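You operate a simulated robot arm through the tools that you are given. There is no shell and no other tool.

You run a simulated robot arm. Do the job below in one go: nothing can be reset, and whatever is moved stays where it is left.

JOB
Steam the roll in the round dish on high and put it away in the top clear drawer.
Fine: one press of the yellow button; switch off before lifting the glass lid; lid on the black mat; shut the drawer; leave the dial set. Where these are worked on the way, their far stop is far enough and under half their travel is too little: top clear drawer.
Where things are to end (x, y in the base frame): roll within 30 mm of [500, -750].
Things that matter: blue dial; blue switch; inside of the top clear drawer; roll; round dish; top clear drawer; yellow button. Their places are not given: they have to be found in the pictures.

It is judged by the outcome, as a careful person would: the job done as asked, and still so three seconds after it is handed in. It fails if anything else is knocked over, pushed out of place, dropped, spilled or broken. Lids that push on must go on centred and level and be pressed home; caps that screw on are set level and turned clockwise until they are tight.

ROBOT AND FRAMES
A 7-joint arm with a two-finger parallel gripper, fixed in place. Base frame: the origin is on the floor under the middle of its stand, x ahead of it, y to its left, z up. Readings come in mm, degrees, newtons and seconds.
With the tool pointing down near the work surface it reaches from about 380 to 880 mm from the base axis. Its first joint turns from -166.0 to 166.0 degrees. Payload 3.43 kg.
The TCP is the grasp point between the finger pads, 34 mm short of the fingertips. In the tool frame z runs along the fingers and y along their closing line. Largest opening 128 mm; finger width 24, thickness 12; the body of the gripper, 48 by 130 mm, starts 96 mm behind the TCP.
Orientation is that of the tool frame in the base frame, as a unit quaternion [x, y, z, w]. With the fingers straight down and closing along the base's y, the tool's x points along the base's -x, its y along +y and its z along -z.

CONTROLS
- The arm moves only by the tool play_rows. Its argument "deltas" is one flat list of numbers, 7 for each row, row after row: the shift along the base's x, y, z in m, then the turn, a rotation vector about the base's x, y, z in degrees, then the opening, from 0 (shut) to 1 (fully open). In form: [x, y, z, wx, wy, wz, fingers, x, y, z, wx, wy, wz, fingers, ...]. A call has 1 to 20 rows; each row is the pose to reach, as a shift and turn from the pose commanded when the call began. Each row takes 0.2 s and may step no farther than 50 mm and 8.6 degrees from the row before; otherwise, or with a gripper value out of range, the whole call is refused. A pose out of reach is approached as far as the arm can. The call stops where the force on the tool passes 40 N (or 10 N more than at its start, if that is more) or the arm is blocked; 0.2 s more then pass. Each finger travels about 153 mm/s and halts on what it meets, pressing with about 40 N; the grip force reading is that of the motor and also rises with nothing between the fingers. The clock runs only during rows and for 0.2 s after the last one: add rows that repeat a pose to give the fingers time. It gives the time, the measured TCP pose, the force on the tool (base axes), the opening and the grip force at its end, in the units of the frame above (readings bear some noise), with the torque about the TCP (base axes, N m) and any sound that the robot's microphone picked up, and new pictures: "views" is both (left out), scene, wrist or none.
- Cameras (640 x 400 px; columns grow to the right, rows downward): "scene" is fixed at [398.6, -500.8, 1472.1]; the picture's right is [0.23, 0.97, 0.00], its down [0.90, -0.21, -0.38] and it looks along [-0.37, 0.09, -0.93] (base axes); focal length 214 px, centre (320, 200). "wrist" rides on the gripper at [76, -11, -160] in the tool frame; the picture's right is [0.15, 0.99, 0.00], its down [-0.88, 0.13, -0.46] and it looks along [-0.45, 0.07, 0.89] (tool axes); focal length 234 px, centre (320, 200).
- pixel_to_xyz(camera, pixels): for up to 12 pixels [column, row] of the newest picture of that camera ("zoom" is the newest enlarged one), the place [x, y, z] in the base frame of the surface seen there, good to about 2 mm. It takes no simulated time.
- zoom(camera, box): a new picture of the part [left, top, right, bottom] of that camera's present view, enlarged. It takes no simulated time.
- close_job(): hands the job in; it is judged then, once.

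Open the gripper and draw the arm clear of the work before you hand the job in, unless the task says otherwise.

The tools are called after ">>>" as a command line: name --argument value ..., lists and objects as JSON in quotes. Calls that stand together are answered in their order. play_rows: Moves the arm, as the interface text tells. Its arguments: {"type":"object","properties":{"deltas":{"type":"array"},"views":{"type":"string","enum":["both","scene","wrist","none"]}},"required":["deltas"]} The other tools are called the same way: pixel_to_xyz (camera, pixels) gives the place of the surface under pixels of a picture; zoom (camera, box) takes an enlarged picture of a part of a camera's view; close_job () hands the job in.

At the start:

```text
clock: 0.0
ee_pos: [295.7, -349.5, 1168.5]
tcp_rot: [-0.001, 1.0, 0.0, 0.0]
force: [-0.5, -0.2, 0.1]
moment: [-0.01, 0.02, 0.04]
finger_gap: 128.0
finger_force: 0.1
```

scene: 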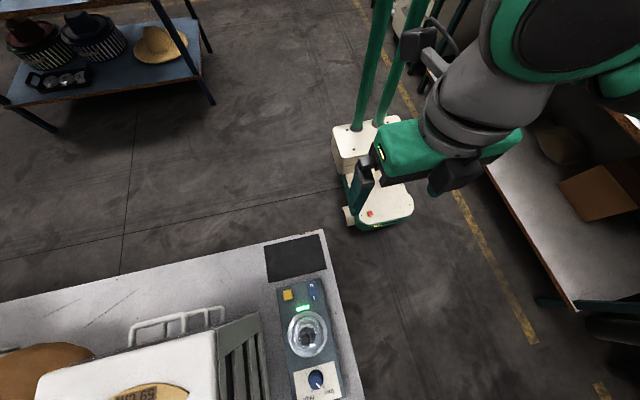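
wrist: 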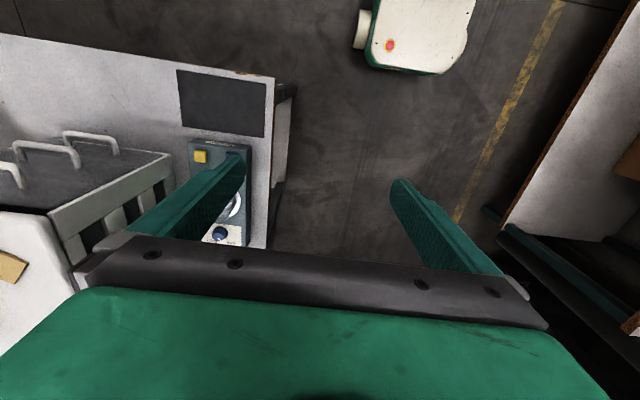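

The scene shows a steamer unit at about (308,340) with a yellow button, a blue switch, a round glass-lidded dish and a blue dial. The black mat is at (295,258) and a drawer unit may be at the left. I'll zoom in for detail.

>>> zoom --camera "scene" --box '[240, 220, 400, 400]'

>>> zoom --camera "scene" --box '[0, 200, 320, 400]'

>>> zoom --camera "wrist" --box '[0, 30, 320, 290]'

>>> pixel_to_xyz --camera "scene" --pixels '[[288, 295], [312, 290], [308, 335], [317, 380], [295, 258], [302, 308], [285, 380], [240, 340], [240, 290], [150, 330], [340, 390], [220, 310]]'

```text
2.22 times, centred on (320, 310) of scene
```

zoom: 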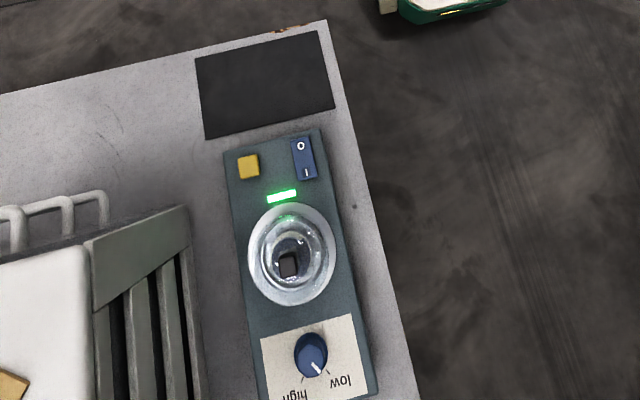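

```text
2.00 times, centred on (160, 300) of scene
```

zoom: 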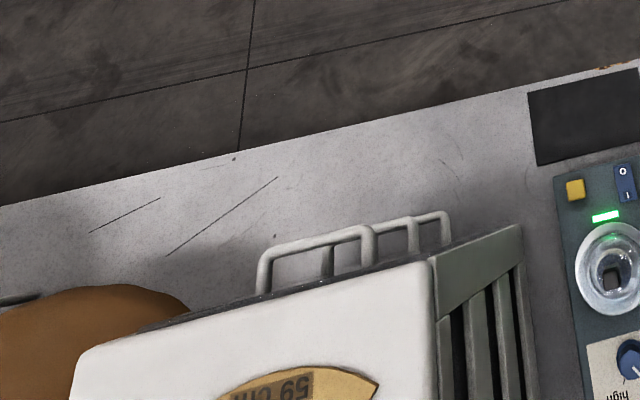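

```text
1.54 times, centred on (160, 160) of wrist
```

zoom: 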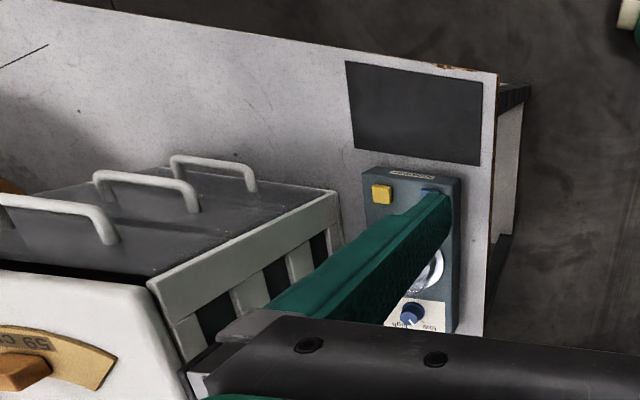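

```text
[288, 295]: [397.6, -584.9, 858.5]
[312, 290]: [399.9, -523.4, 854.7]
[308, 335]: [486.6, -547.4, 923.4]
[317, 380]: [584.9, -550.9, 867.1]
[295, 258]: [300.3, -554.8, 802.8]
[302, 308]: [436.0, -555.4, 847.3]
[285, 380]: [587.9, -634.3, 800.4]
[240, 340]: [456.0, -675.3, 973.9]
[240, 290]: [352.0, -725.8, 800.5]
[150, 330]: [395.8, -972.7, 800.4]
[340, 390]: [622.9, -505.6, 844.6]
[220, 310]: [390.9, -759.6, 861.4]
```

The unit sits around x 390–620, y −640 to −500. I'll magnify the panel parts (light, lid, dial) and the cabinet handles.

>>> zoom --camera "scene" --box '[270, 270, 350, 320]'

>>> zoom --camera "scene" --box '[275, 305, 345, 360]'

>>> zoom --camera "scene" --box '[280, 350, 360, 400]'

>>> zoom --camera "scene" --box '[110, 290, 280, 400]'

>>> zoom --camera "wrist" --box '[0, 120, 200, 260]'

```text
8.00 times, centred on (310, 295) of scene
```

zoom: 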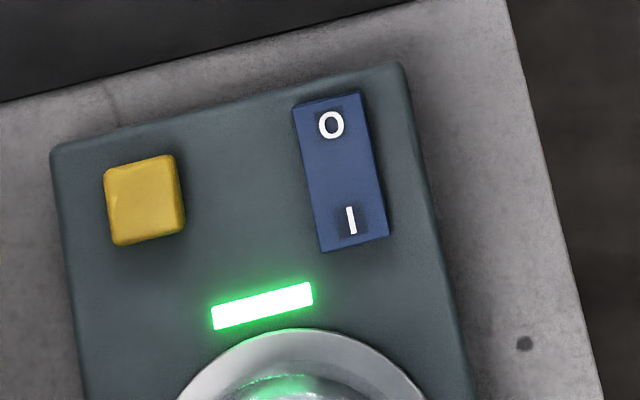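

```text
7.27 times, centred on (310, 332) of scene
```

zoom: 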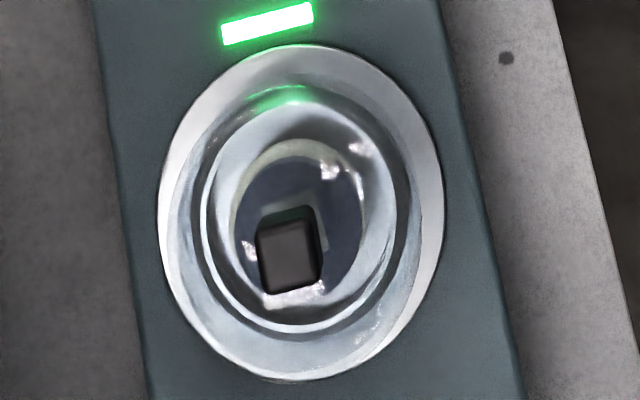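

```text
8.00 times, centred on (320, 375) of scene
```

zoom: 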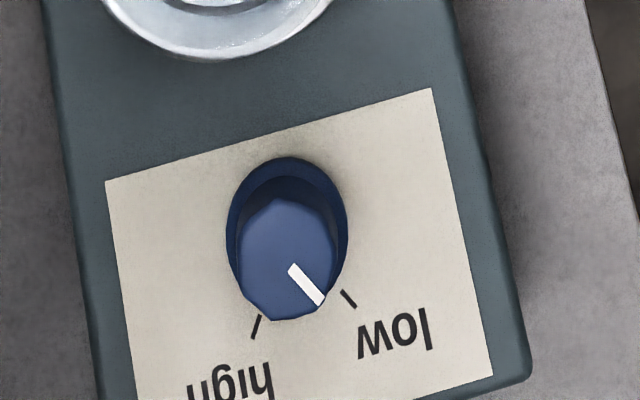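

```text
3.64 times, centred on (195, 345) of scene
```

zoom: 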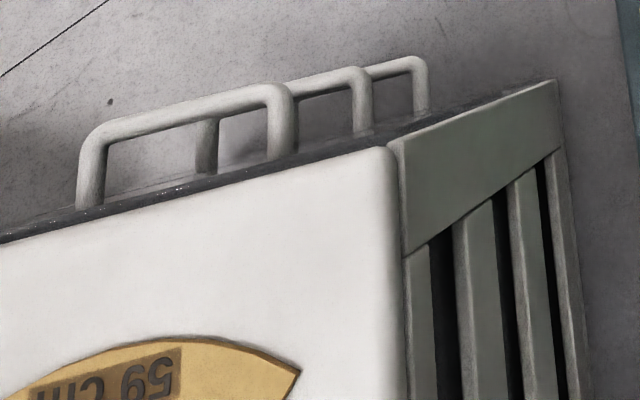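

```text
2.86 times, centred on (100, 190) of wrist
```

zoom: 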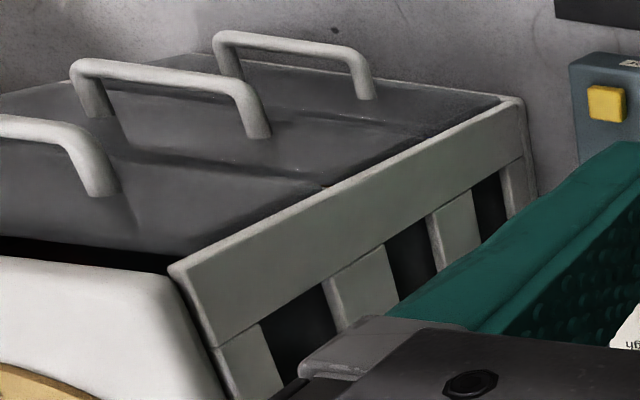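

The dial's mark points at "low" and it should go towards "high". Next I'm reading the exact 3D positions of the switch ends, the button, the dial ticks, the lid knob and the handles.

>>> pixel_to_xyz --camera "scene" --pixels '[[311, 283.1], [311.25, 285.6], [312.5, 291.5], [313.75, 297.5], [314, 300], [288.1, 295], [284.5, 291], [292, 299], [302.75, 308.1], [285.5, 288], [276, 289], [321, 280]]'

>>> pixel_to_xyz --camera "scene" --pixels '[[323.6, 387.25], [312.1, 390.9], [316, 381.9], [319.75, 387], [316.6, 383.5], [305.6, 340.1], [305, 343], [305.6, 336], [307, 311], [291.5, 335], [324, 335], [309, 357.5]]'

>>> pixel_to_xyz --camera "scene" --pixels '[[267, 242], [318, 235], [326, 273], [270, 282], [160, 322], [182, 316], [133, 340], [218, 309], [212, 335], [142, 355], [262, 313], [110, 390]]'

>>> zoom --camera "wrist" --box '[170, 130, 270, 250]'

```text
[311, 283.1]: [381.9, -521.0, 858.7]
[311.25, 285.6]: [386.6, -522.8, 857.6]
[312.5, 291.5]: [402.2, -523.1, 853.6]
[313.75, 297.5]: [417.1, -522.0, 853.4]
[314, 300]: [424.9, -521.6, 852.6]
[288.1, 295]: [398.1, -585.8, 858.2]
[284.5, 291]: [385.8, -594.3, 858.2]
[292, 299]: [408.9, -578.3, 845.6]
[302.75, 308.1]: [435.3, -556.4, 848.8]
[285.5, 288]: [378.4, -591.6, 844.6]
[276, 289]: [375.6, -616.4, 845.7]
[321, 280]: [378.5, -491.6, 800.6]
```

```text
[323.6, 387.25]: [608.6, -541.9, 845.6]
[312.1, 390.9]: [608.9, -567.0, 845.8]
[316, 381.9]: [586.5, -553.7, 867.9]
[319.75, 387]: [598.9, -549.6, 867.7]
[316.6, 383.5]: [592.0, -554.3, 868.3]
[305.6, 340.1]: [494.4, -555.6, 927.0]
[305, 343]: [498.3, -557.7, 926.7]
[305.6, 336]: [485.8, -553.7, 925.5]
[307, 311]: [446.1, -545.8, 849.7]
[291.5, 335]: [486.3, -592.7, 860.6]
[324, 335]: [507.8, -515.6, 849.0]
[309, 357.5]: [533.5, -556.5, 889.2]
```

```text
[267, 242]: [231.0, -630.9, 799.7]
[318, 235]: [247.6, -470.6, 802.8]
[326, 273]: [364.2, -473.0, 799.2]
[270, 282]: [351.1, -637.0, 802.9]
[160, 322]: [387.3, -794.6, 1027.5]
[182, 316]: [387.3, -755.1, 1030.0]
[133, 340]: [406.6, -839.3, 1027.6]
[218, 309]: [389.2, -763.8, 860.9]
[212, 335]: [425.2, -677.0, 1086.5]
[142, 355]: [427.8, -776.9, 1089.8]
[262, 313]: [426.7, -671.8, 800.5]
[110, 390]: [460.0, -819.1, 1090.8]
```

```text
3.33 times, centred on (220, 190) of wrist
```

zoom: 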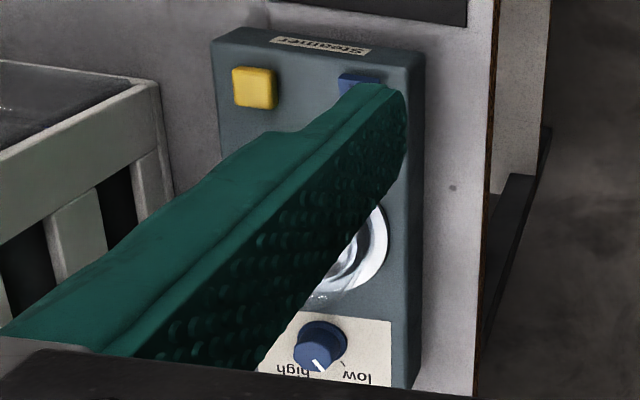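

From the readings: the dial centre is about (587,−554), top 868, and its mark is near the "low" tick at (608.6,−541.9), with "high" at (608.9,−567). The switch's O end (z≈858) stands higher than its I end (z≈853). The lid knob is at about (492,−555,927), the mat centre about (298,−553), and the top handle at x≈387, z≈1028. I'll move the arm above the unit for a closer look with the wrist camera.

>>> play_rows --deltas '[0.024, -0.033, -0.014, 0, 0, 0, 1, 0.048, -0.066, -0.028, 0, 0, 0, 1, 0.072, -0.1, -0.042, 0, 0, 0, 1, 0.096, -0.133, -0.056, 0, 0, 0, 1, 0.12, -0.166, -0.07, 0, 0, 0, 1, 0.144, -0.2, -0.084, 0, 0, 0, 1]' --views "both"

```text
clock: 1.4
ee_pos: [438.7, -549.2, 1082.3]
tcp_rot: [0.0, 1.0, 0.0, -0.001]
force: [-0.2, 0.2, 0.3]
moment: [-0.04, -0.02, 0.01]
finger_gap: 127.9
finger_force: 0.0
```

scene: 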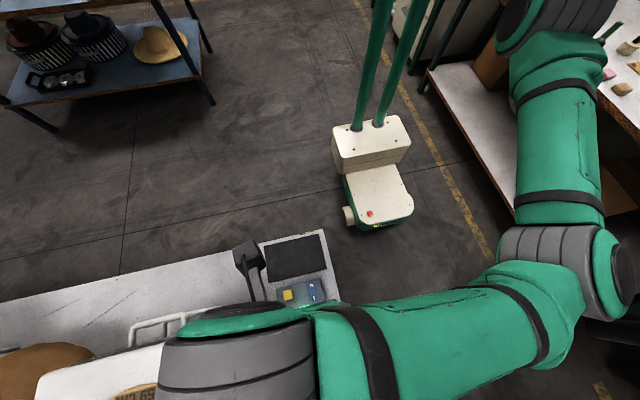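
wrist: 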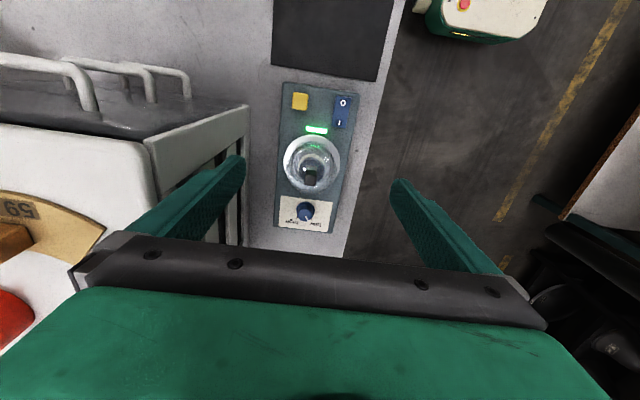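

The unit is now in the clear between the fingers at about (313,155) in the wrist view. I'll zoom in on it and on the cabinet.

>>> zoom --camera "wrist" --box '[265, 75, 365, 140]'

>>> zoom --camera "wrist" --box '[0, 30, 260, 190]'

>>> zoom --camera "wrist" --box '[265, 125, 365, 235]'

```text
6.15 times, centred on (315, 108) of wrist
```

zoom: 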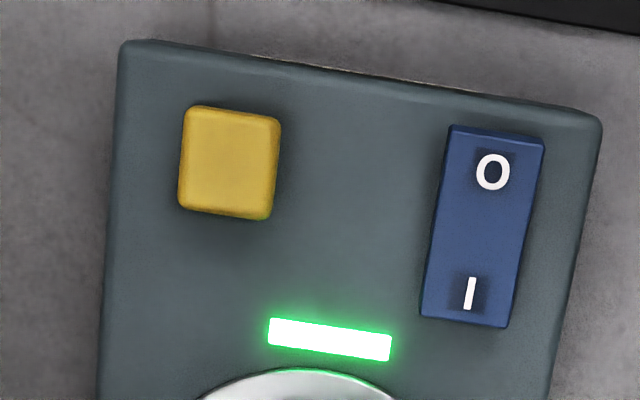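

```text
2.46 times, centred on (130, 110) of wrist
```

zoom: 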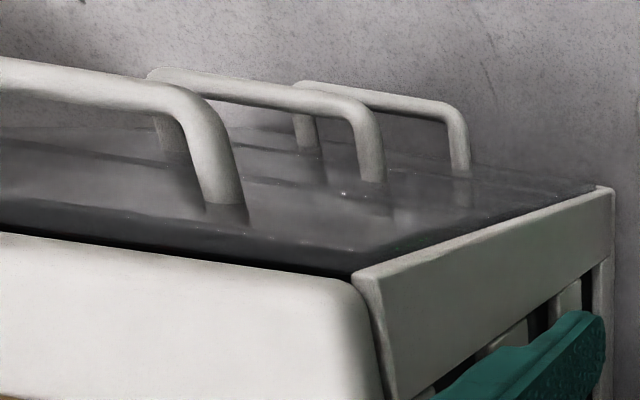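

```text
3.64 times, centred on (315, 180) of wrist
```

zoom: 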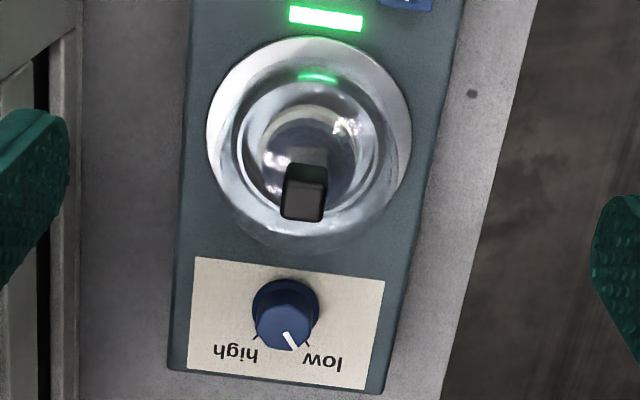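

Using the newest zoom (dial and lid), I'll read positions: pointer ends (286,333)/(295,350), ticks, knob edges, lid knob corners and the dish rim.

>>> pixel_to_xyz --camera "zoom" --pixels '[[285, 333], [295, 350], [256, 336], [308, 344], [257, 315], [318, 320], [286, 300], [287, 282], [304, 200], [304, 215], [284, 195], [325, 195]]'

>>> pixel_to_xyz --camera "zoom" --pixels '[[207, 135], [411, 145], [318, 40], [300, 233], [240, 140], [380, 150], [318, 80], [340, 160], [300, 160], [310, 120], [190, 260], [385, 280]]'

>>> zoom --camera "wrist" --box '[285, 190, 325, 230]'

```text
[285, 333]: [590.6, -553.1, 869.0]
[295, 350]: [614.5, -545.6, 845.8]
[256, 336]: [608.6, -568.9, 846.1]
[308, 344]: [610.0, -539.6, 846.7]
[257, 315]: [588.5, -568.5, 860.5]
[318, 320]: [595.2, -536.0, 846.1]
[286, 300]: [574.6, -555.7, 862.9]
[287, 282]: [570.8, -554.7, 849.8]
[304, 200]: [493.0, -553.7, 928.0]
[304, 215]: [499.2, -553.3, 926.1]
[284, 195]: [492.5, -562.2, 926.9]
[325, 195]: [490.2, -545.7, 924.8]
```

```text
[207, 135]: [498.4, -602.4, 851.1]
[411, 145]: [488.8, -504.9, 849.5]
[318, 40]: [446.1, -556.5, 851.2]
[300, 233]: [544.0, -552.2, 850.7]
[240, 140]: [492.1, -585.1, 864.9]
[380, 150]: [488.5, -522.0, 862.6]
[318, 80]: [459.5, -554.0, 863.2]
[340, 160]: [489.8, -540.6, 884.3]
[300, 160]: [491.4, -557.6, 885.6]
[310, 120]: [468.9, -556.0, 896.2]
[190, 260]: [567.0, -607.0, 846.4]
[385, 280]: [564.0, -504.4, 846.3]
```

```text
10.00 times, centred on (305, 210) of wrist
```

zoom: 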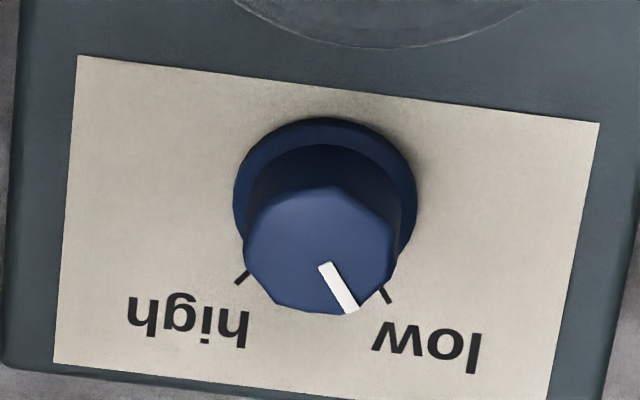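

The dial mark is clear in this zoom. I'll read pointer ends and the knob top's outline to fix centre, diameter and angle.

>>> pixel_to_xyz --camera "zoom" --pixels '[[327, 268], [348, 305], [337, 286], [319, 250], [247, 250], [392, 260], [330, 192], [310, 308], [238, 282], [248, 274], [390, 300], [383, 290]]'

>>> pixel_to_xyz --camera "wrist" --pixels '[[299, 101], [342.5, 103], [340, 122], [343.5, 96.5], [338, 127], [316, 130], [293, 93], [307, 95], [276, 82], [362, 96]]'

```text
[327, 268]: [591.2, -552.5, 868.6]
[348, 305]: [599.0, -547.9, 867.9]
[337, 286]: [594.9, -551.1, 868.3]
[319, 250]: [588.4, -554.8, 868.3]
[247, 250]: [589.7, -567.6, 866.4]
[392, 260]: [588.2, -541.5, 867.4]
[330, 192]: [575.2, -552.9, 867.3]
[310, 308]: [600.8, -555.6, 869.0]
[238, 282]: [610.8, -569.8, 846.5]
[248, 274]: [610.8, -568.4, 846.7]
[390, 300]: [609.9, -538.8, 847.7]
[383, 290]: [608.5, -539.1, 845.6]
```

```text
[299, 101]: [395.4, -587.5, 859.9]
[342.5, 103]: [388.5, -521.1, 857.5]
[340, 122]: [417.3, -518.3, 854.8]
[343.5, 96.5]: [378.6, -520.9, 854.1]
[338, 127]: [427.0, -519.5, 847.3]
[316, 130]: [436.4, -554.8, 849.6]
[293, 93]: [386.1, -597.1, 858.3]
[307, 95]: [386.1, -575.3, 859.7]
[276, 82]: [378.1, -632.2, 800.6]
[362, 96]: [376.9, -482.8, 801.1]
```

Dial: centre ≈ (588,−554.6), about 26 mm wide, top z 868, mark at about +31° from x. "High" lies at about −32°, so I need roughly −64° about z. I'll go above the dial, pre-turning +32° and narrowing the fingers.

>>> play_rows --deltas '[0.03, -0.001, -0.02, 0, 0, 6.4, 0.6, 0.06, -0.002, -0.04, 0, 0, 12.8, 0.5, 0.09, -0.003, -0.06, 0, 0, 19.2, 0.5, 0.12, -0.004, -0.09, 0, 0, 25.6, 0.5, 0.1485, -0.005, -0.12, 0, 0, 32, 0.5, 0.1485, -0.005, -0.12, 0, 0, 32, 0.5]' --views "both"

```text
clock: 2.8
ee_pos: [589.5, -555.8, 964.8]
tcp_rot: [-0.276, 0.961, 0.001, 0.0]
force: [-0.3, 0.7, 0.2]
moment: [0.0, 0.0, 0.01]
finger_gap: 63.9
finger_force: 0.0
```

scene: 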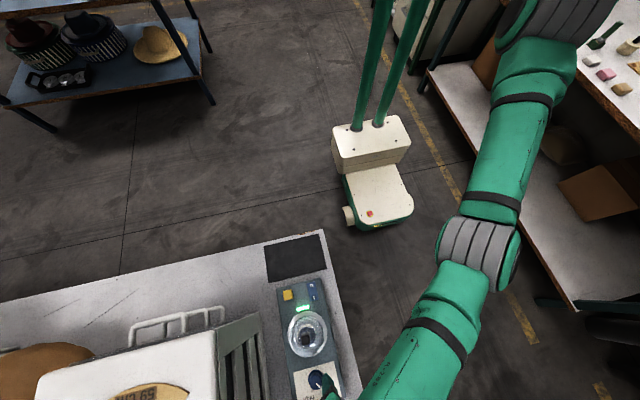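
wrist: 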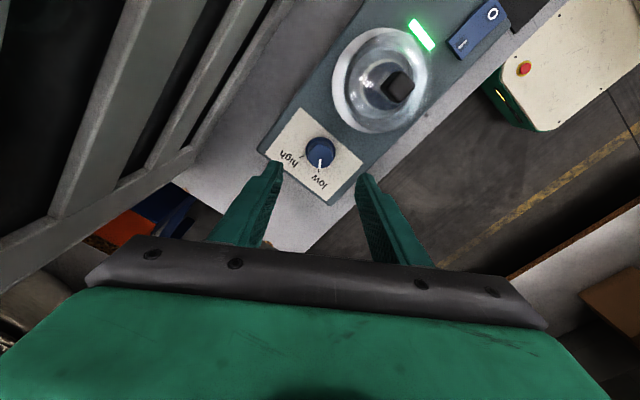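

The dial is between the fingertips at about (321,152) and its mark points straight down in the wrist view, so the tool is yawed with the mark. I'll measure the dial again from here and look at the switch's tilt.

>>> zoom --camera "wrist" --box '[280, 125, 360, 205]'

>>> pixel_to_xyz --camera "wrist" --pixels '[[319.5, 161], [320, 167], [321, 155], [308, 156], [335, 156], [321, 144], [301, 154.5], [326, 173], [491, 15], [462, 43], [450, 50], [497, 5]]'

>>> zoom --camera "wrist" --box '[400, 0, 520, 75]'

```text
5.00 times, centred on (320, 165) of wrist
```

zoom: 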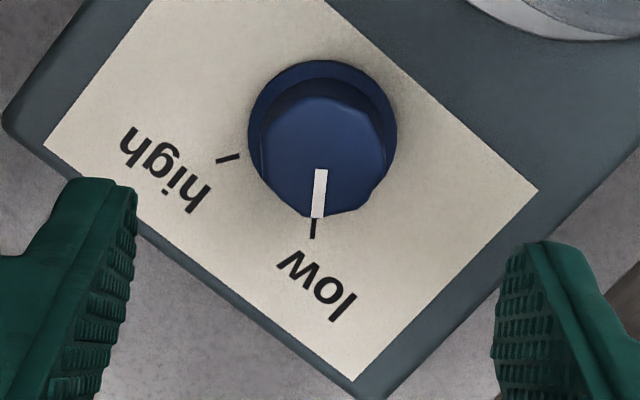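

```text
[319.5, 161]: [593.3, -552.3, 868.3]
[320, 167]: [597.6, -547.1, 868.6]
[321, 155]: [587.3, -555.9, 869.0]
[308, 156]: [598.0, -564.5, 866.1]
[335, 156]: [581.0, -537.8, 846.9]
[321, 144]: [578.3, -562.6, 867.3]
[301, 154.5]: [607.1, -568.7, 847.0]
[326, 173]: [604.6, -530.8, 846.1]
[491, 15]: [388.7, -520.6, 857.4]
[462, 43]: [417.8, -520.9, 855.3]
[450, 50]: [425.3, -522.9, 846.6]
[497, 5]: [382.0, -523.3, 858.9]
```

```text
5.33 times, centred on (460, 38) of wrist
```

zoom: 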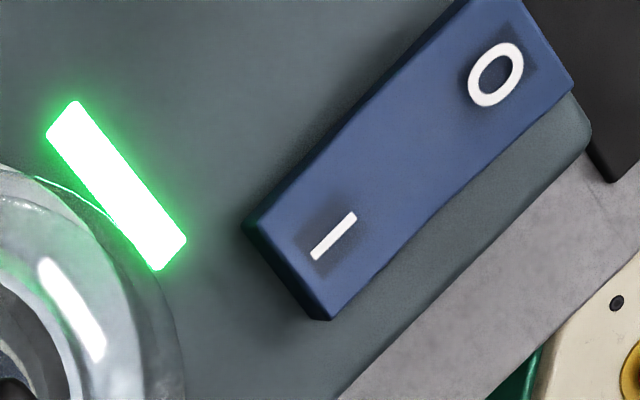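

The dial sits centred between the fingers. The rocker's I end is lower, so the switch is already on, as the lit light suggests. Now I lower so the fingertips come beside the dial and close on it.

>>> play_rows --deltas '[0, 0, -0.026, 0, 0, 0, 0.5, 0, 0, -0.052, 0, 0, 0, 0.5, 0, 0, -0.076, 0, 0, 0, 0.5, 0, 0, -0.076, 0, 0, 0, 0.5, 0, 0, -0.076, 0, 0, 0, 0.3, 0, 0, -0.076, 0, 0, 0, 0.15, 0, 0, -0.076, 0, 0, 0, 0.15, 0, 0, -0.076, 0, 0, 0, 0.15]' --views "wrist"

```text
clock: 4.6
ee_pos: [589.0, -555.1, 886.3]
tcp_rot: [-0.276, 0.961, 0.001, -0.001]
force: [-8.2, 11.1, 1.8]
moment: [0.43, 0.3, -0.02]
finger_gap: 29.1
finger_force: 45.1
```

wrist: 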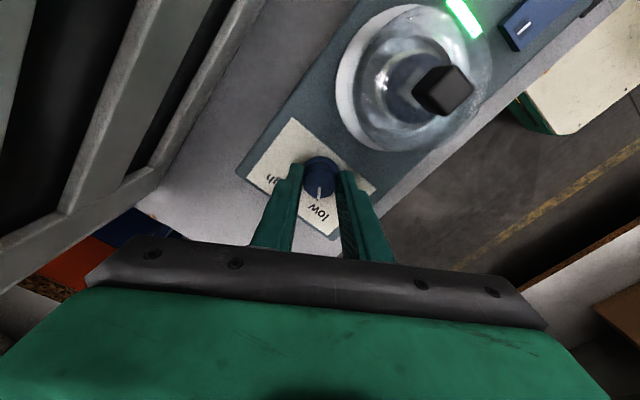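

The dial is held (gap 29 mm) with a small side load of about 14 N. I'll ease the tool about 1 mm along that load and turn it −60° in small steps, then look.

>>> play_rows --deltas '[-0.0006, 0.0008, 0, 0, 0, 0, 0.15, -0.0006, 0.0008, 0, 0, 0, -6, 0.15, -0.0006, 0.0008, 0, 0, 0, -12, 0.15, -0.0006, 0.0008, 0, 0, 0, -18, 0.15, -0.0006, 0.0008, 0, 0, 0, -24, 0.15, -0.0006, 0.0008, 0, 0, 0, -30, 0.15, -0.0006, 0.0008, 0, 0, 0, -36, 0.15, -0.0006, 0.0008, 0, 0, 0, -42, 0.15, -0.0006, 0.0008, 0, 0, 0, -48, 0.15, -0.0006, 0.0008, 0, 0, 0, -54, 0.15, -0.0006, 0.0008, 0, 0, 0, -60, 0.15, -0.0006, 0.0008, 0, 0, 0, -60, 0.15]' --views "both"

```text
clock: 7.2
ee_pos: [587.4, -555.3, 888.1]
tcp_rot: [0.242, 0.97, 0.0, 0.001]
force: [14.5, -18.8, -14.0]
moment: [-0.42, -0.07, -0.02]
finger_gap: 28.4
finger_force: 45.4
```

scene: 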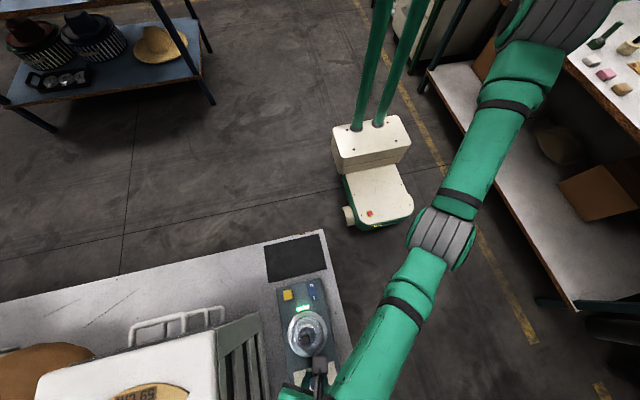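
wrist: 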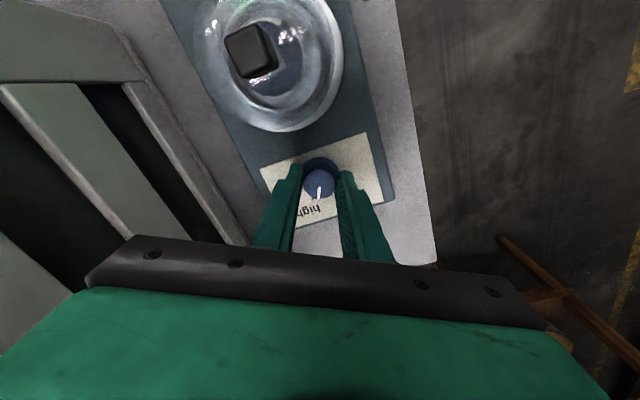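

The dial followed 60°. I'll zoom in to compare the mark with the "high" tick.

>>> zoom --camera "wrist" --box '[285, 150, 355, 220]'

>>> zoom --camera "scene" --box '[280, 300, 345, 400]'

```text
5.71 times, centred on (320, 185) of wrist
```

zoom: 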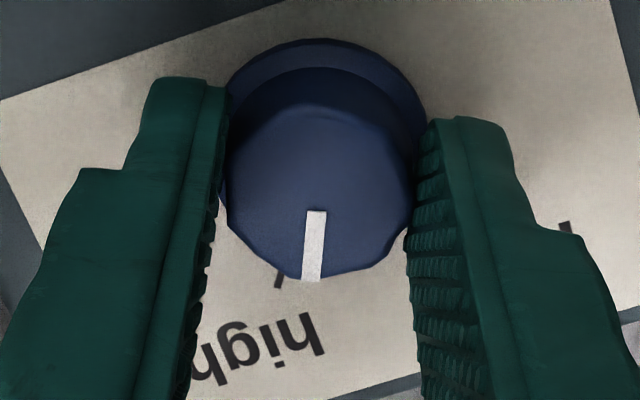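

```text
4.00 times, centred on (312, 350) of scene
```

zoom: 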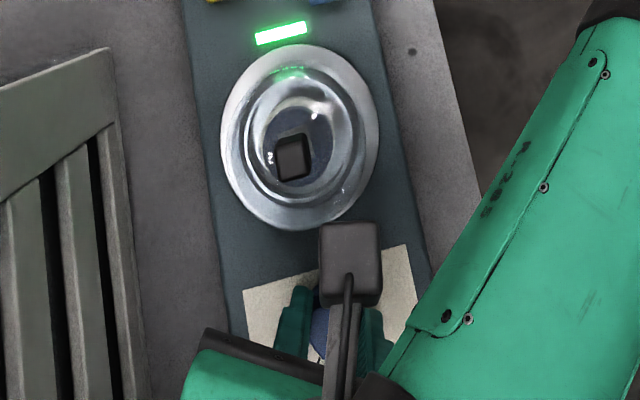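

The mark still falls short of the "high" tick. I'll measure both angles.

>>> pixel_to_xyz --camera "wrist" --pixels '[[319.3, 187.5], [318.5, 198.5], [319, 193], [312.8, 199], [312.6, 200], [320, 178], [320, 184], [314, 155], [318, 154]]'

```text
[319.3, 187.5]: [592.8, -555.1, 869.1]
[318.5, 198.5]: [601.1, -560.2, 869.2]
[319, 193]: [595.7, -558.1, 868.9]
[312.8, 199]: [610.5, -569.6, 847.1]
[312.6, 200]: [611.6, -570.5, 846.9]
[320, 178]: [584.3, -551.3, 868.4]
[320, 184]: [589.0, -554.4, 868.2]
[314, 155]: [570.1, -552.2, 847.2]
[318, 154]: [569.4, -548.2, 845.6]
```

The mark reads about −25° and the "high" tick about −33.5°. I'll turn a further −8° while easing the side load back by half a millimetre.

>>> play_rows --deltas '[0.0003, -0.0004, 0, 0, 0, -4, 0.15, 0.0004, -0.0005, 0, 0, 0, -8, 0.15, 0.0004, -0.0005, 0, 0, 0, -8, 0.15]' --views "wrist"

>>> zoom --camera "wrist" --box '[285, 150, 355, 220]'

```text
clock: 8.0
ee_pos: [588.4, -552.9, 887.9]
tcp_rot: [0.308, 0.951, 0.001, 0.0]
force: [8.1, -2.5, 1.2]
moment: [0.3, 0.03, 0.01]
finger_gap: 29.0
finger_force: 45.4
```

wrist: 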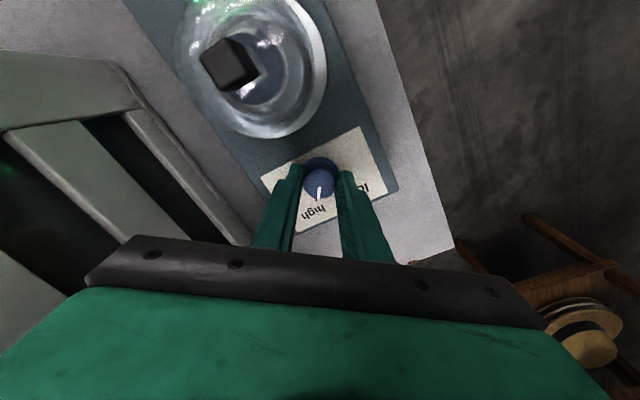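

```text
5.71 times, centred on (320, 185) of wrist
```

zoom: 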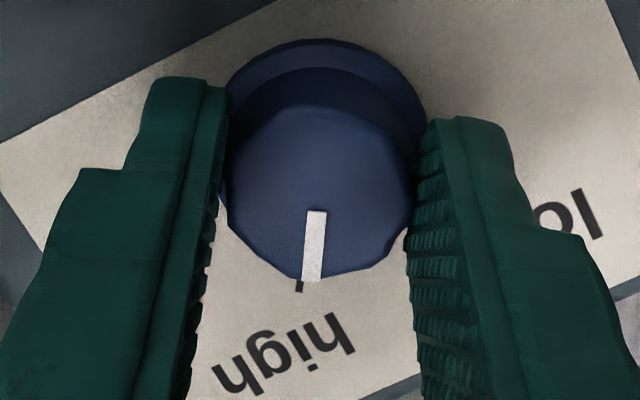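

The mark nearly meets the "high" tick, with the tick still a hair to the left. I'll turn another −3°, release, and rise to check.

>>> play_rows --deltas '[0, 0, 0, 0, 0, -1.5, 0.15, 0, 0, 0, 0, 0, -3, 0.15, 0, 0, 0, 0, 0, -3, 0.15, 0, 0, 0, 0, 0, -3, 0.3, 0, 0, 0, 0, 0, -3, 0.5, 0, 0, 0.03, 0, 0, -3, 0.5, 0, 0, 0.077, 0, 0, -3, 0.5, 0, 0, 0.077, 0, 0, -3, 0.5]' --views "wrist"

>>> zoom --camera "wrist" --box '[280, 125, 360, 205]'

```text
clock: 9.8
ee_pos: [589.3, -553.4, 964.4]
tcp_rot: [0.334, 0.943, 0.001, 0.0]
force: [-0.4, 0.2, 0.5]
moment: [0.01, 0.0, 0.0]
finger_gap: 63.9
finger_force: 0.0
```

wrist: 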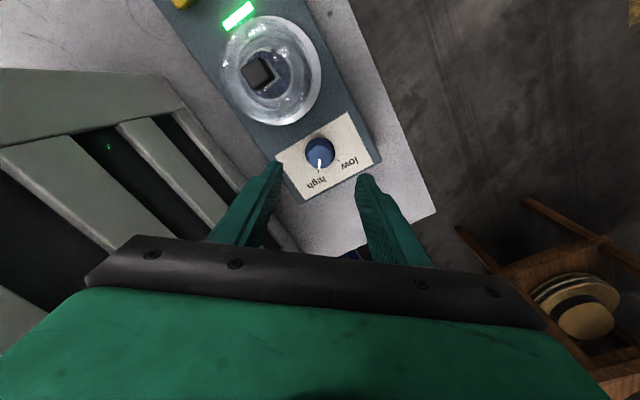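

```text
5.00 times, centred on (320, 165) of wrist
```

zoom: 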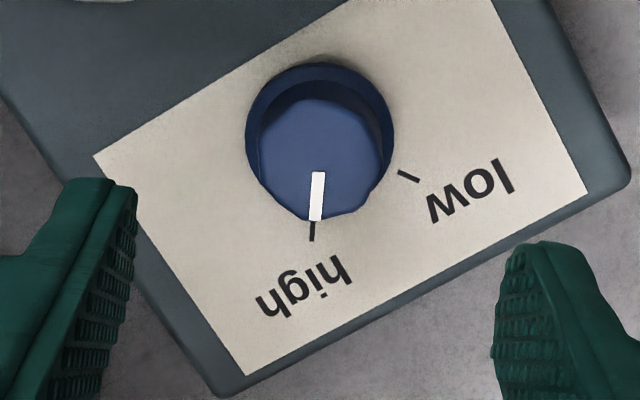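

The mark now sits on the "high" tick at (316,196). Next I go to above the yellow button at (397,−586), passing high over the lid, untwisting to yaw 0 and closing the fingers.

>>> play_rows --deltas '[0, 0, 0.04, 0, 0, 6.5, 0.3, -0.038, -0.006, 0.04, 0, 0, 13, 0.1, -0.076, -0.012, 0.04, 0, 0, 19.5, 0, -0.114, -0.018, 0.04, 0, 0, 26, 0, -0.152, -0.025, 0.04, 0, 0, 32.5, 0, -0.191, -0.032, 0.02, 0, 0, 39, 0, -0.191, -0.032, -0.025, 0, 0, 39, 0, -0.191, -0.032, -0.04, 0, 0, 39, 0, -0.191, -0.032, -0.04, 0, 0, 39, 0]' --views "both"

>>> zoom --camera "wrist" --box '[220, 80, 420, 205]'

```text
clock: 11.8
ee_pos: [397.4, -583.8, 926.0]
tcp_rot: [-0.001, 1.0, 0.0, 0.0]
force: [-0.4, 0.0, -0.1]
moment: [-0.03, -0.01, 0.0]
finger_gap: 0.0
finger_force: 32.7
```

scene: 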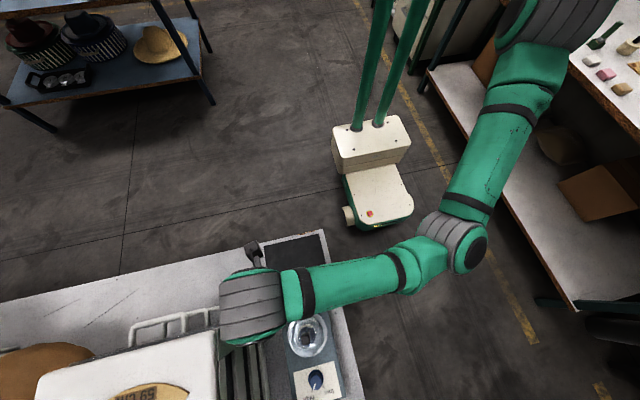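
wrist: 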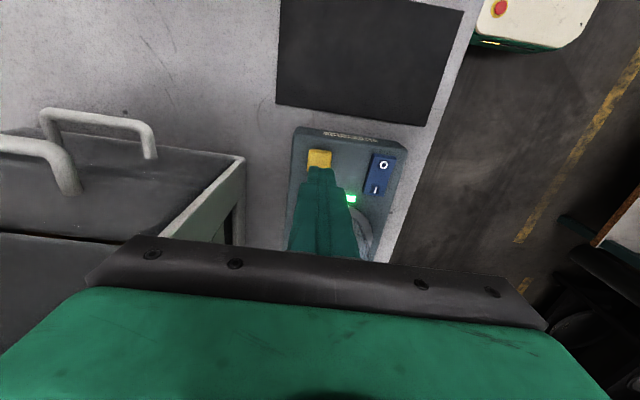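

```text
3.20 times, centred on (320, 142) of wrist
```

zoom: 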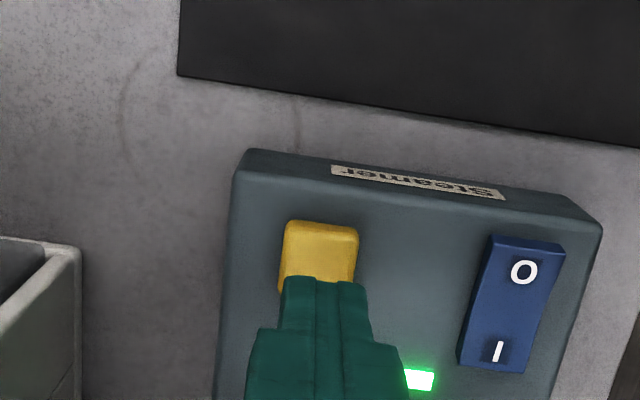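

The closed fingertips are over the yellow button. I'll check the rocker tilt once more from this angle before pressing.

>>> pixel_to_xyz --camera "wrist" --pixels '[[384, 158.5], [383.5, 162], [382, 168], [380.5, 173], [379, 178], [377.5, 183], [376, 188], [374.5, 192], [385, 155.5], [373, 196], [366, 150], [319, 152]]'

```text
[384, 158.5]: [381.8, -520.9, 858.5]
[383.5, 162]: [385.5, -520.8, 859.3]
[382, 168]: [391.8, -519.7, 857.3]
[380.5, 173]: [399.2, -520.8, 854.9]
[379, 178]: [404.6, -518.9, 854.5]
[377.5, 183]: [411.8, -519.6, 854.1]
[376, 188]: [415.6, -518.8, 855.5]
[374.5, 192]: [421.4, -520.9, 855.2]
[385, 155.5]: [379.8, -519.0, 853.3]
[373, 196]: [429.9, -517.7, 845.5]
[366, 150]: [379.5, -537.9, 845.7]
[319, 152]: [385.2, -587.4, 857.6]
```

The I half is flat and pressed (≈855) while O is raised (859), so it is on. Now I make one press on the yellow button, going down slowly and reading force and sound.

>>> play_rows --deltas '[0, 0, -0.02, 0, 0, 0, 0, 0, 0, -0.028, 0, 0, 0, 0, 0, 0, -0.031, 0, 0, 0, 0, 0, 0, -0.033, 0, 0, 0, 0, 0, 0, -0.035, 0, 0, 0, 0, 0, 0, -0.037, 0, 0, 0, 0, 0, 0, -0.038, 0, 0, 0, 0]' --views "wrist"

```text
clock: 13.4
ee_pos: [397.3, -586.5, 887.5]
tcp_rot: [0.0, 1.0, -0.001, 0.0]
force: [0.7, -1.4, 2.3]
moment: [-0.05, -0.03, 0.01]
finger_gap: 0.0
finger_force: 32.5
heard: click
```

wrist: 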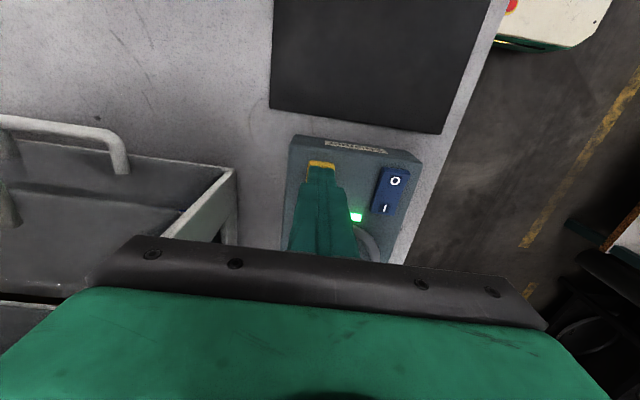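

A click was heard with a light load, so the button has been pressed once. I lift straight off and look at the light.

>>> play_rows --deltas '[0, 0, 0.03, 0, 0, 0, 0, 0, 0, 0.07, 0, 0, 0, 0, 0, 0, 0.113, 0, 0, 0, 0, 0, 0.03, 0.15, 0, 0, 0, 0, 0, 0.03, 0.15, 0, 0, 0, 0]' --views "both"

>>> zoom --camera "wrist" --box '[220, 60, 420, 200]'

```text
clock: 14.6
ee_pos: [396.7, -555.1, 1041.8]
tcp_rot: [-0.001, 1.0, 0.0, 0.0]
force: [-0.2, -0.7, 0.5]
moment: [0.05, -0.06, -0.03]
finger_gap: 0.0
finger_force: 31.8
```

scene: 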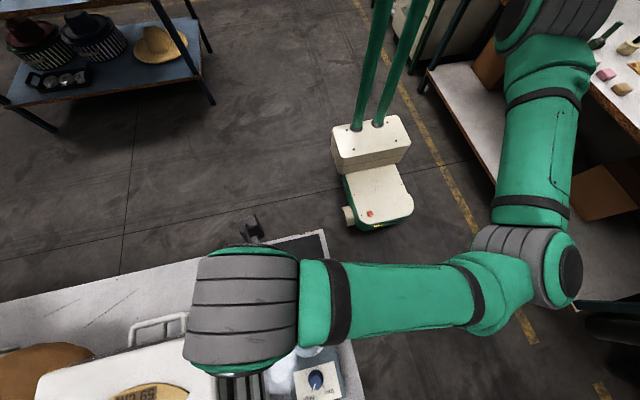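
wrist: 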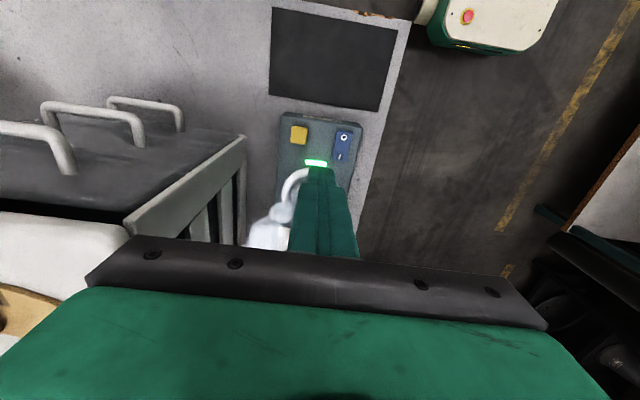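

```text
2.86 times, centred on (320, 130) of wrist
```

zoom: 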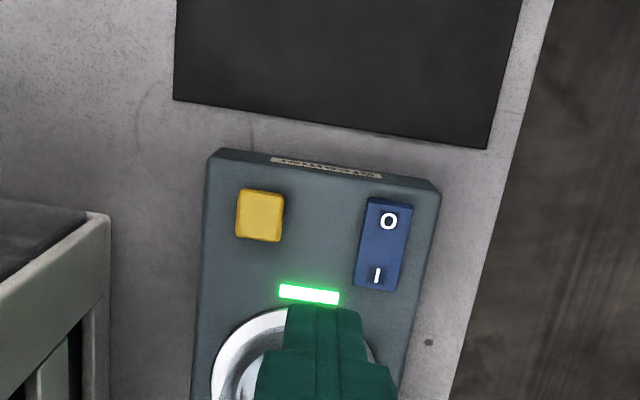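

A white puff of steam shows at about (270,235) beside the lid, so the steamer is running. While it steams I'll prepare the drawer; first I measure the handles and drawer front from this view.

>>> pixel_to_xyz --camera "wrist" --pixels '[[10, 127], [30, 130], [48, 134], [60, 142], [68, 165], [60, 108], [100, 113], [130, 118], [150, 103], [60, 195], [120, 205], [60, 215]]'

>>> pixel_to_xyz --camera "scene" --pixels '[[134.6, 327], [150, 323], [165, 319.5], [180, 316.5], [183, 330], [132, 345], [100, 362], [205, 342], [30, 396], [40, 380], [200, 350], [160, 340]]'

>>> zoom --camera "scene" --box '[0, 290, 240, 400]'

```text
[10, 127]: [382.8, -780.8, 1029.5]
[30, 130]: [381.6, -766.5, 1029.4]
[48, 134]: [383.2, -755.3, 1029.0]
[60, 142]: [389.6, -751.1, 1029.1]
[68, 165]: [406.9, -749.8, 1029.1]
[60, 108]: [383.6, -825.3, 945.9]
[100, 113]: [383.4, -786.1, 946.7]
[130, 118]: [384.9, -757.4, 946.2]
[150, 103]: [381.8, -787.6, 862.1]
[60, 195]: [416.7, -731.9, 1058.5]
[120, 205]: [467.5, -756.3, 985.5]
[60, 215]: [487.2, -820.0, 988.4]
```

```text
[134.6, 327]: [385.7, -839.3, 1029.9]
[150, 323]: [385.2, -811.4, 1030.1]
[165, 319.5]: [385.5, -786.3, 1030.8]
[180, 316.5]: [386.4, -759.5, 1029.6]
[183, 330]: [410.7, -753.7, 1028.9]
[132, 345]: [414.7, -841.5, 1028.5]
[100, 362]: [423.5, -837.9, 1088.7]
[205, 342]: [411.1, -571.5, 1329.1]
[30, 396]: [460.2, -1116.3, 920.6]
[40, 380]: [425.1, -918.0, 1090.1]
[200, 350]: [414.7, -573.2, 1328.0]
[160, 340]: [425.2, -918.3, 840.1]
```

```text
2.67 times, centred on (120, 345) of scene
```

zoom: 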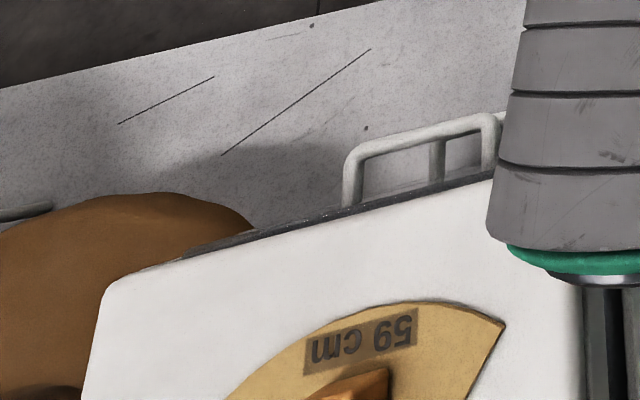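

The top handle's bar runs y −841 to −751 at x≈386, z≈1025. The drawer face is at x≈416, which leaves about 25 mm behind the bar. I'll rise, turn to yaw −90° so the fingers close along x, and stop above the handle, while checking the height of the item on top of the cabinet.

>>> pixel_to_xyz --camera "scene" --pixels '[[157.5, 381], [157.5, 388], [140, 390], [130, 390], [100, 380]]'

>>> play_rows --deltas '[0, -0.01, 0.045, 0, 0, -8.2, 0.18, 0, -0.03, 0.09, 0, 0, -16.4, 0.18, -0.002, -0.055, 0.092, 0, 0, -24.6, 0.18, -0.004, -0.08, 0.092, 0, 0, -32.8, 0.18, -0.006, -0.105, 0.092, 0, 0, -41, 0.18, -0.008, -0.13, 0.092, 0, 0, -49.2, 0.18, -0.01, -0.155, 0.092, 0, 0, -57.4, 0.18, -0.012, -0.18, 0.092, 0, 0, -65.6, 0.18, -0.012, -0.205, 0.092, 0, 0, -73.8, 0.18, -0.012, -0.225, 0.092, 0, 0, -82, 0.18, -0.012, -0.24, 0.092, 0, 0, -90, 0.18, -0.012, -0.24, 0.092, 0, 0, -90, 0.18]' --views "both"

```text
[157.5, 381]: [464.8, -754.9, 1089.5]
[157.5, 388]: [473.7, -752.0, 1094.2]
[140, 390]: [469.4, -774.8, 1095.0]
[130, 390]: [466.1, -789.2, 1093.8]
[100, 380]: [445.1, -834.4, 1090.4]
```

```text
clock: 17.2
ee_pos: [367.7, -750.3, 1126.2]
tcp_rot: [0.707, 0.707, 0.0, 0.0]
force: [0.8, 0.3, 0.9]
moment: [-0.06, -0.04, -0.02]
finger_gap: 23.0
finger_force: 0.1
out of reach, approached as far as the arm can: row 9, 10, 11, 12
```

scene: 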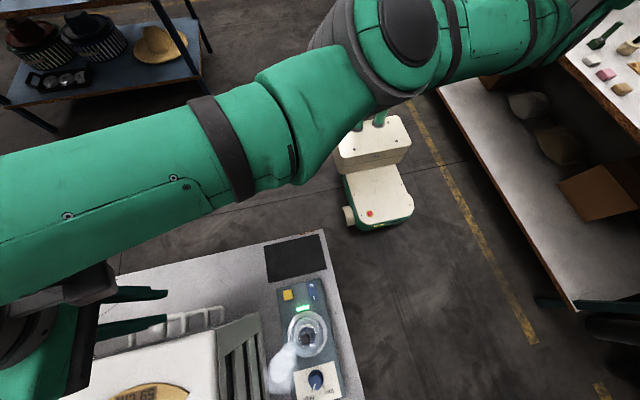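
wrist: 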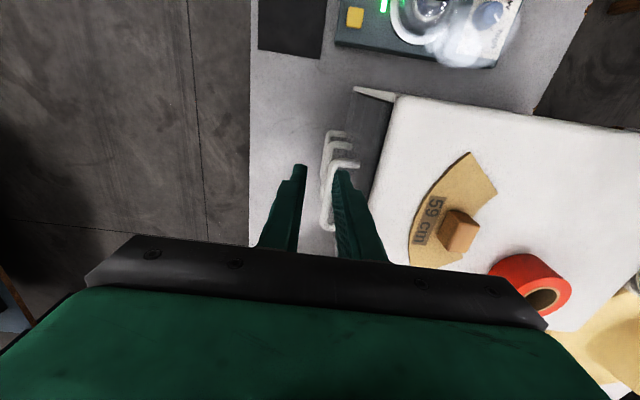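

The straight-down tool runs out of reach at about 836 mm here (TCP at 367.7,−750.3), so I'll tilt the fingers outward about the x axis. I back off 50 mm in y while tilting −20°, and use the reading to re-establish the commanded pose.

>>> play_rows --deltas '[0, 0.025, 0, -7, 0, 0, 0.18, 0, 0.05, 0, -14, 0, 0, 0.18, 0, 0.05, 0, -20, 0, 0, 0.18, 0, 0.05, 0, -20, 0, 0, 0.18]' --views "wrist"

```text
clock: 18.2
ee_pos: [419.3, -793.3, 1175.2]
tcp_rot: [0.699, 0.699, -0.109, 0.108]
force: [0.6, 1.1, 0.0]
moment: [-0.07, 0.07, -0.01]
finger_gap: 23.0
finger_force: 0.0
out of reach, approached as far as the arm can: row 1, 2, 3, 4
```

wrist: 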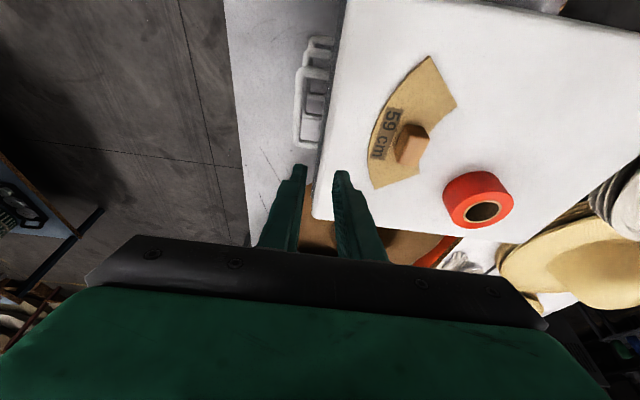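

That pose was flagged out of reach and the TCP drifted to (419,−793,1175), high above the cabinet top. I'll bring the tool back upright and inward to re-establish a known commanded pose.

>>> play_rows --deltas '[0, 0.03, 0.02, 7, 0, 0, 0.18, 0, 0.056, 0.03, 14, 0, 0, 0.18, 0, 0.056, 0.03, 20, 0, 0, 0.18, 0, 0.056, 0.03, 20, 0, 0, 0.18, 0, 0.056, 0.03, 20, 0, 0, 0.18]' --views "both"

```text
clock: 19.4
ee_pos: [416.1, -710.9, 1205.4]
tcp_rot: [0.707, 0.707, 0.001, 0.001]
force: [-0.1, -0.6, -0.8]
moment: [-0.02, 0.02, 0.01]
finger_gap: 23.0
finger_force: 0.1
out of reach, approached as far as the arm can: row 2, 3, 4, 5
```

scene: 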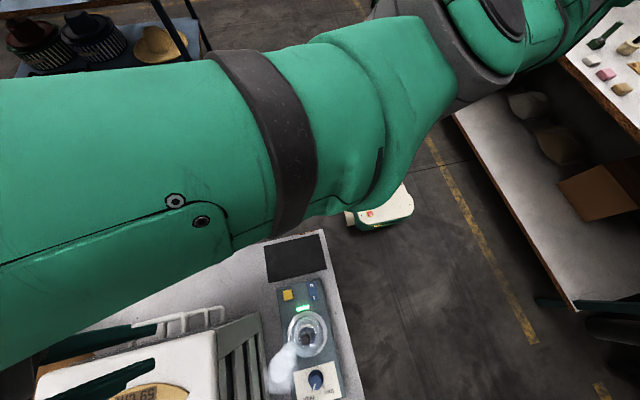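
wrist: 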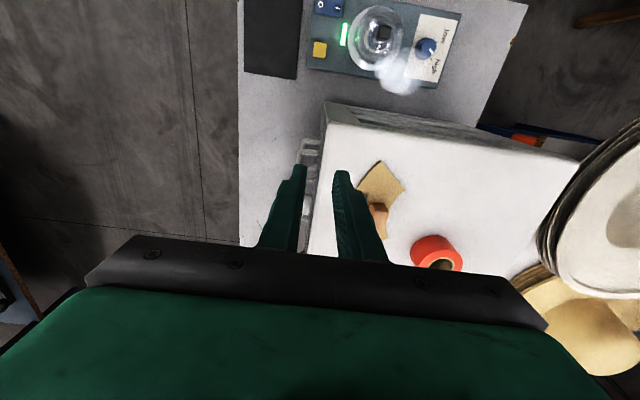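

The commanded pose evidently re-bases to where the arm actually stops, and full extension upsets its solution. I'll retract well inside reach, tilt there, and extend afterwards.

>>> play_rows --deltas '[-0.02, 0.04, 0, 0, 0, 0, 0.18, -0.04, 0.08, 0, 0, 0, 0, 0.18, -0.06, 0.12, 0, 0, 0, 0, 0.18, -0.07, 0.16, 0, 0, 0, 0, 0.18, -0.07, 0.16, 0, 0, 0, 0, 0.18]' --views "none"

```text
clock: 20.6
ee_pos: [409.6, -697.4, 1241.7]
tcp_rot: [0.707, 0.707, 0.001, 0.0]
force: [0.2, 0.5, -0.4]
moment: [-0.01, 0.0, 0.05]
finger_gap: 23.0
finger_force: 0.1
out of reach, approached as far as the arm can: row 1, 2, 3, 4, 5
```

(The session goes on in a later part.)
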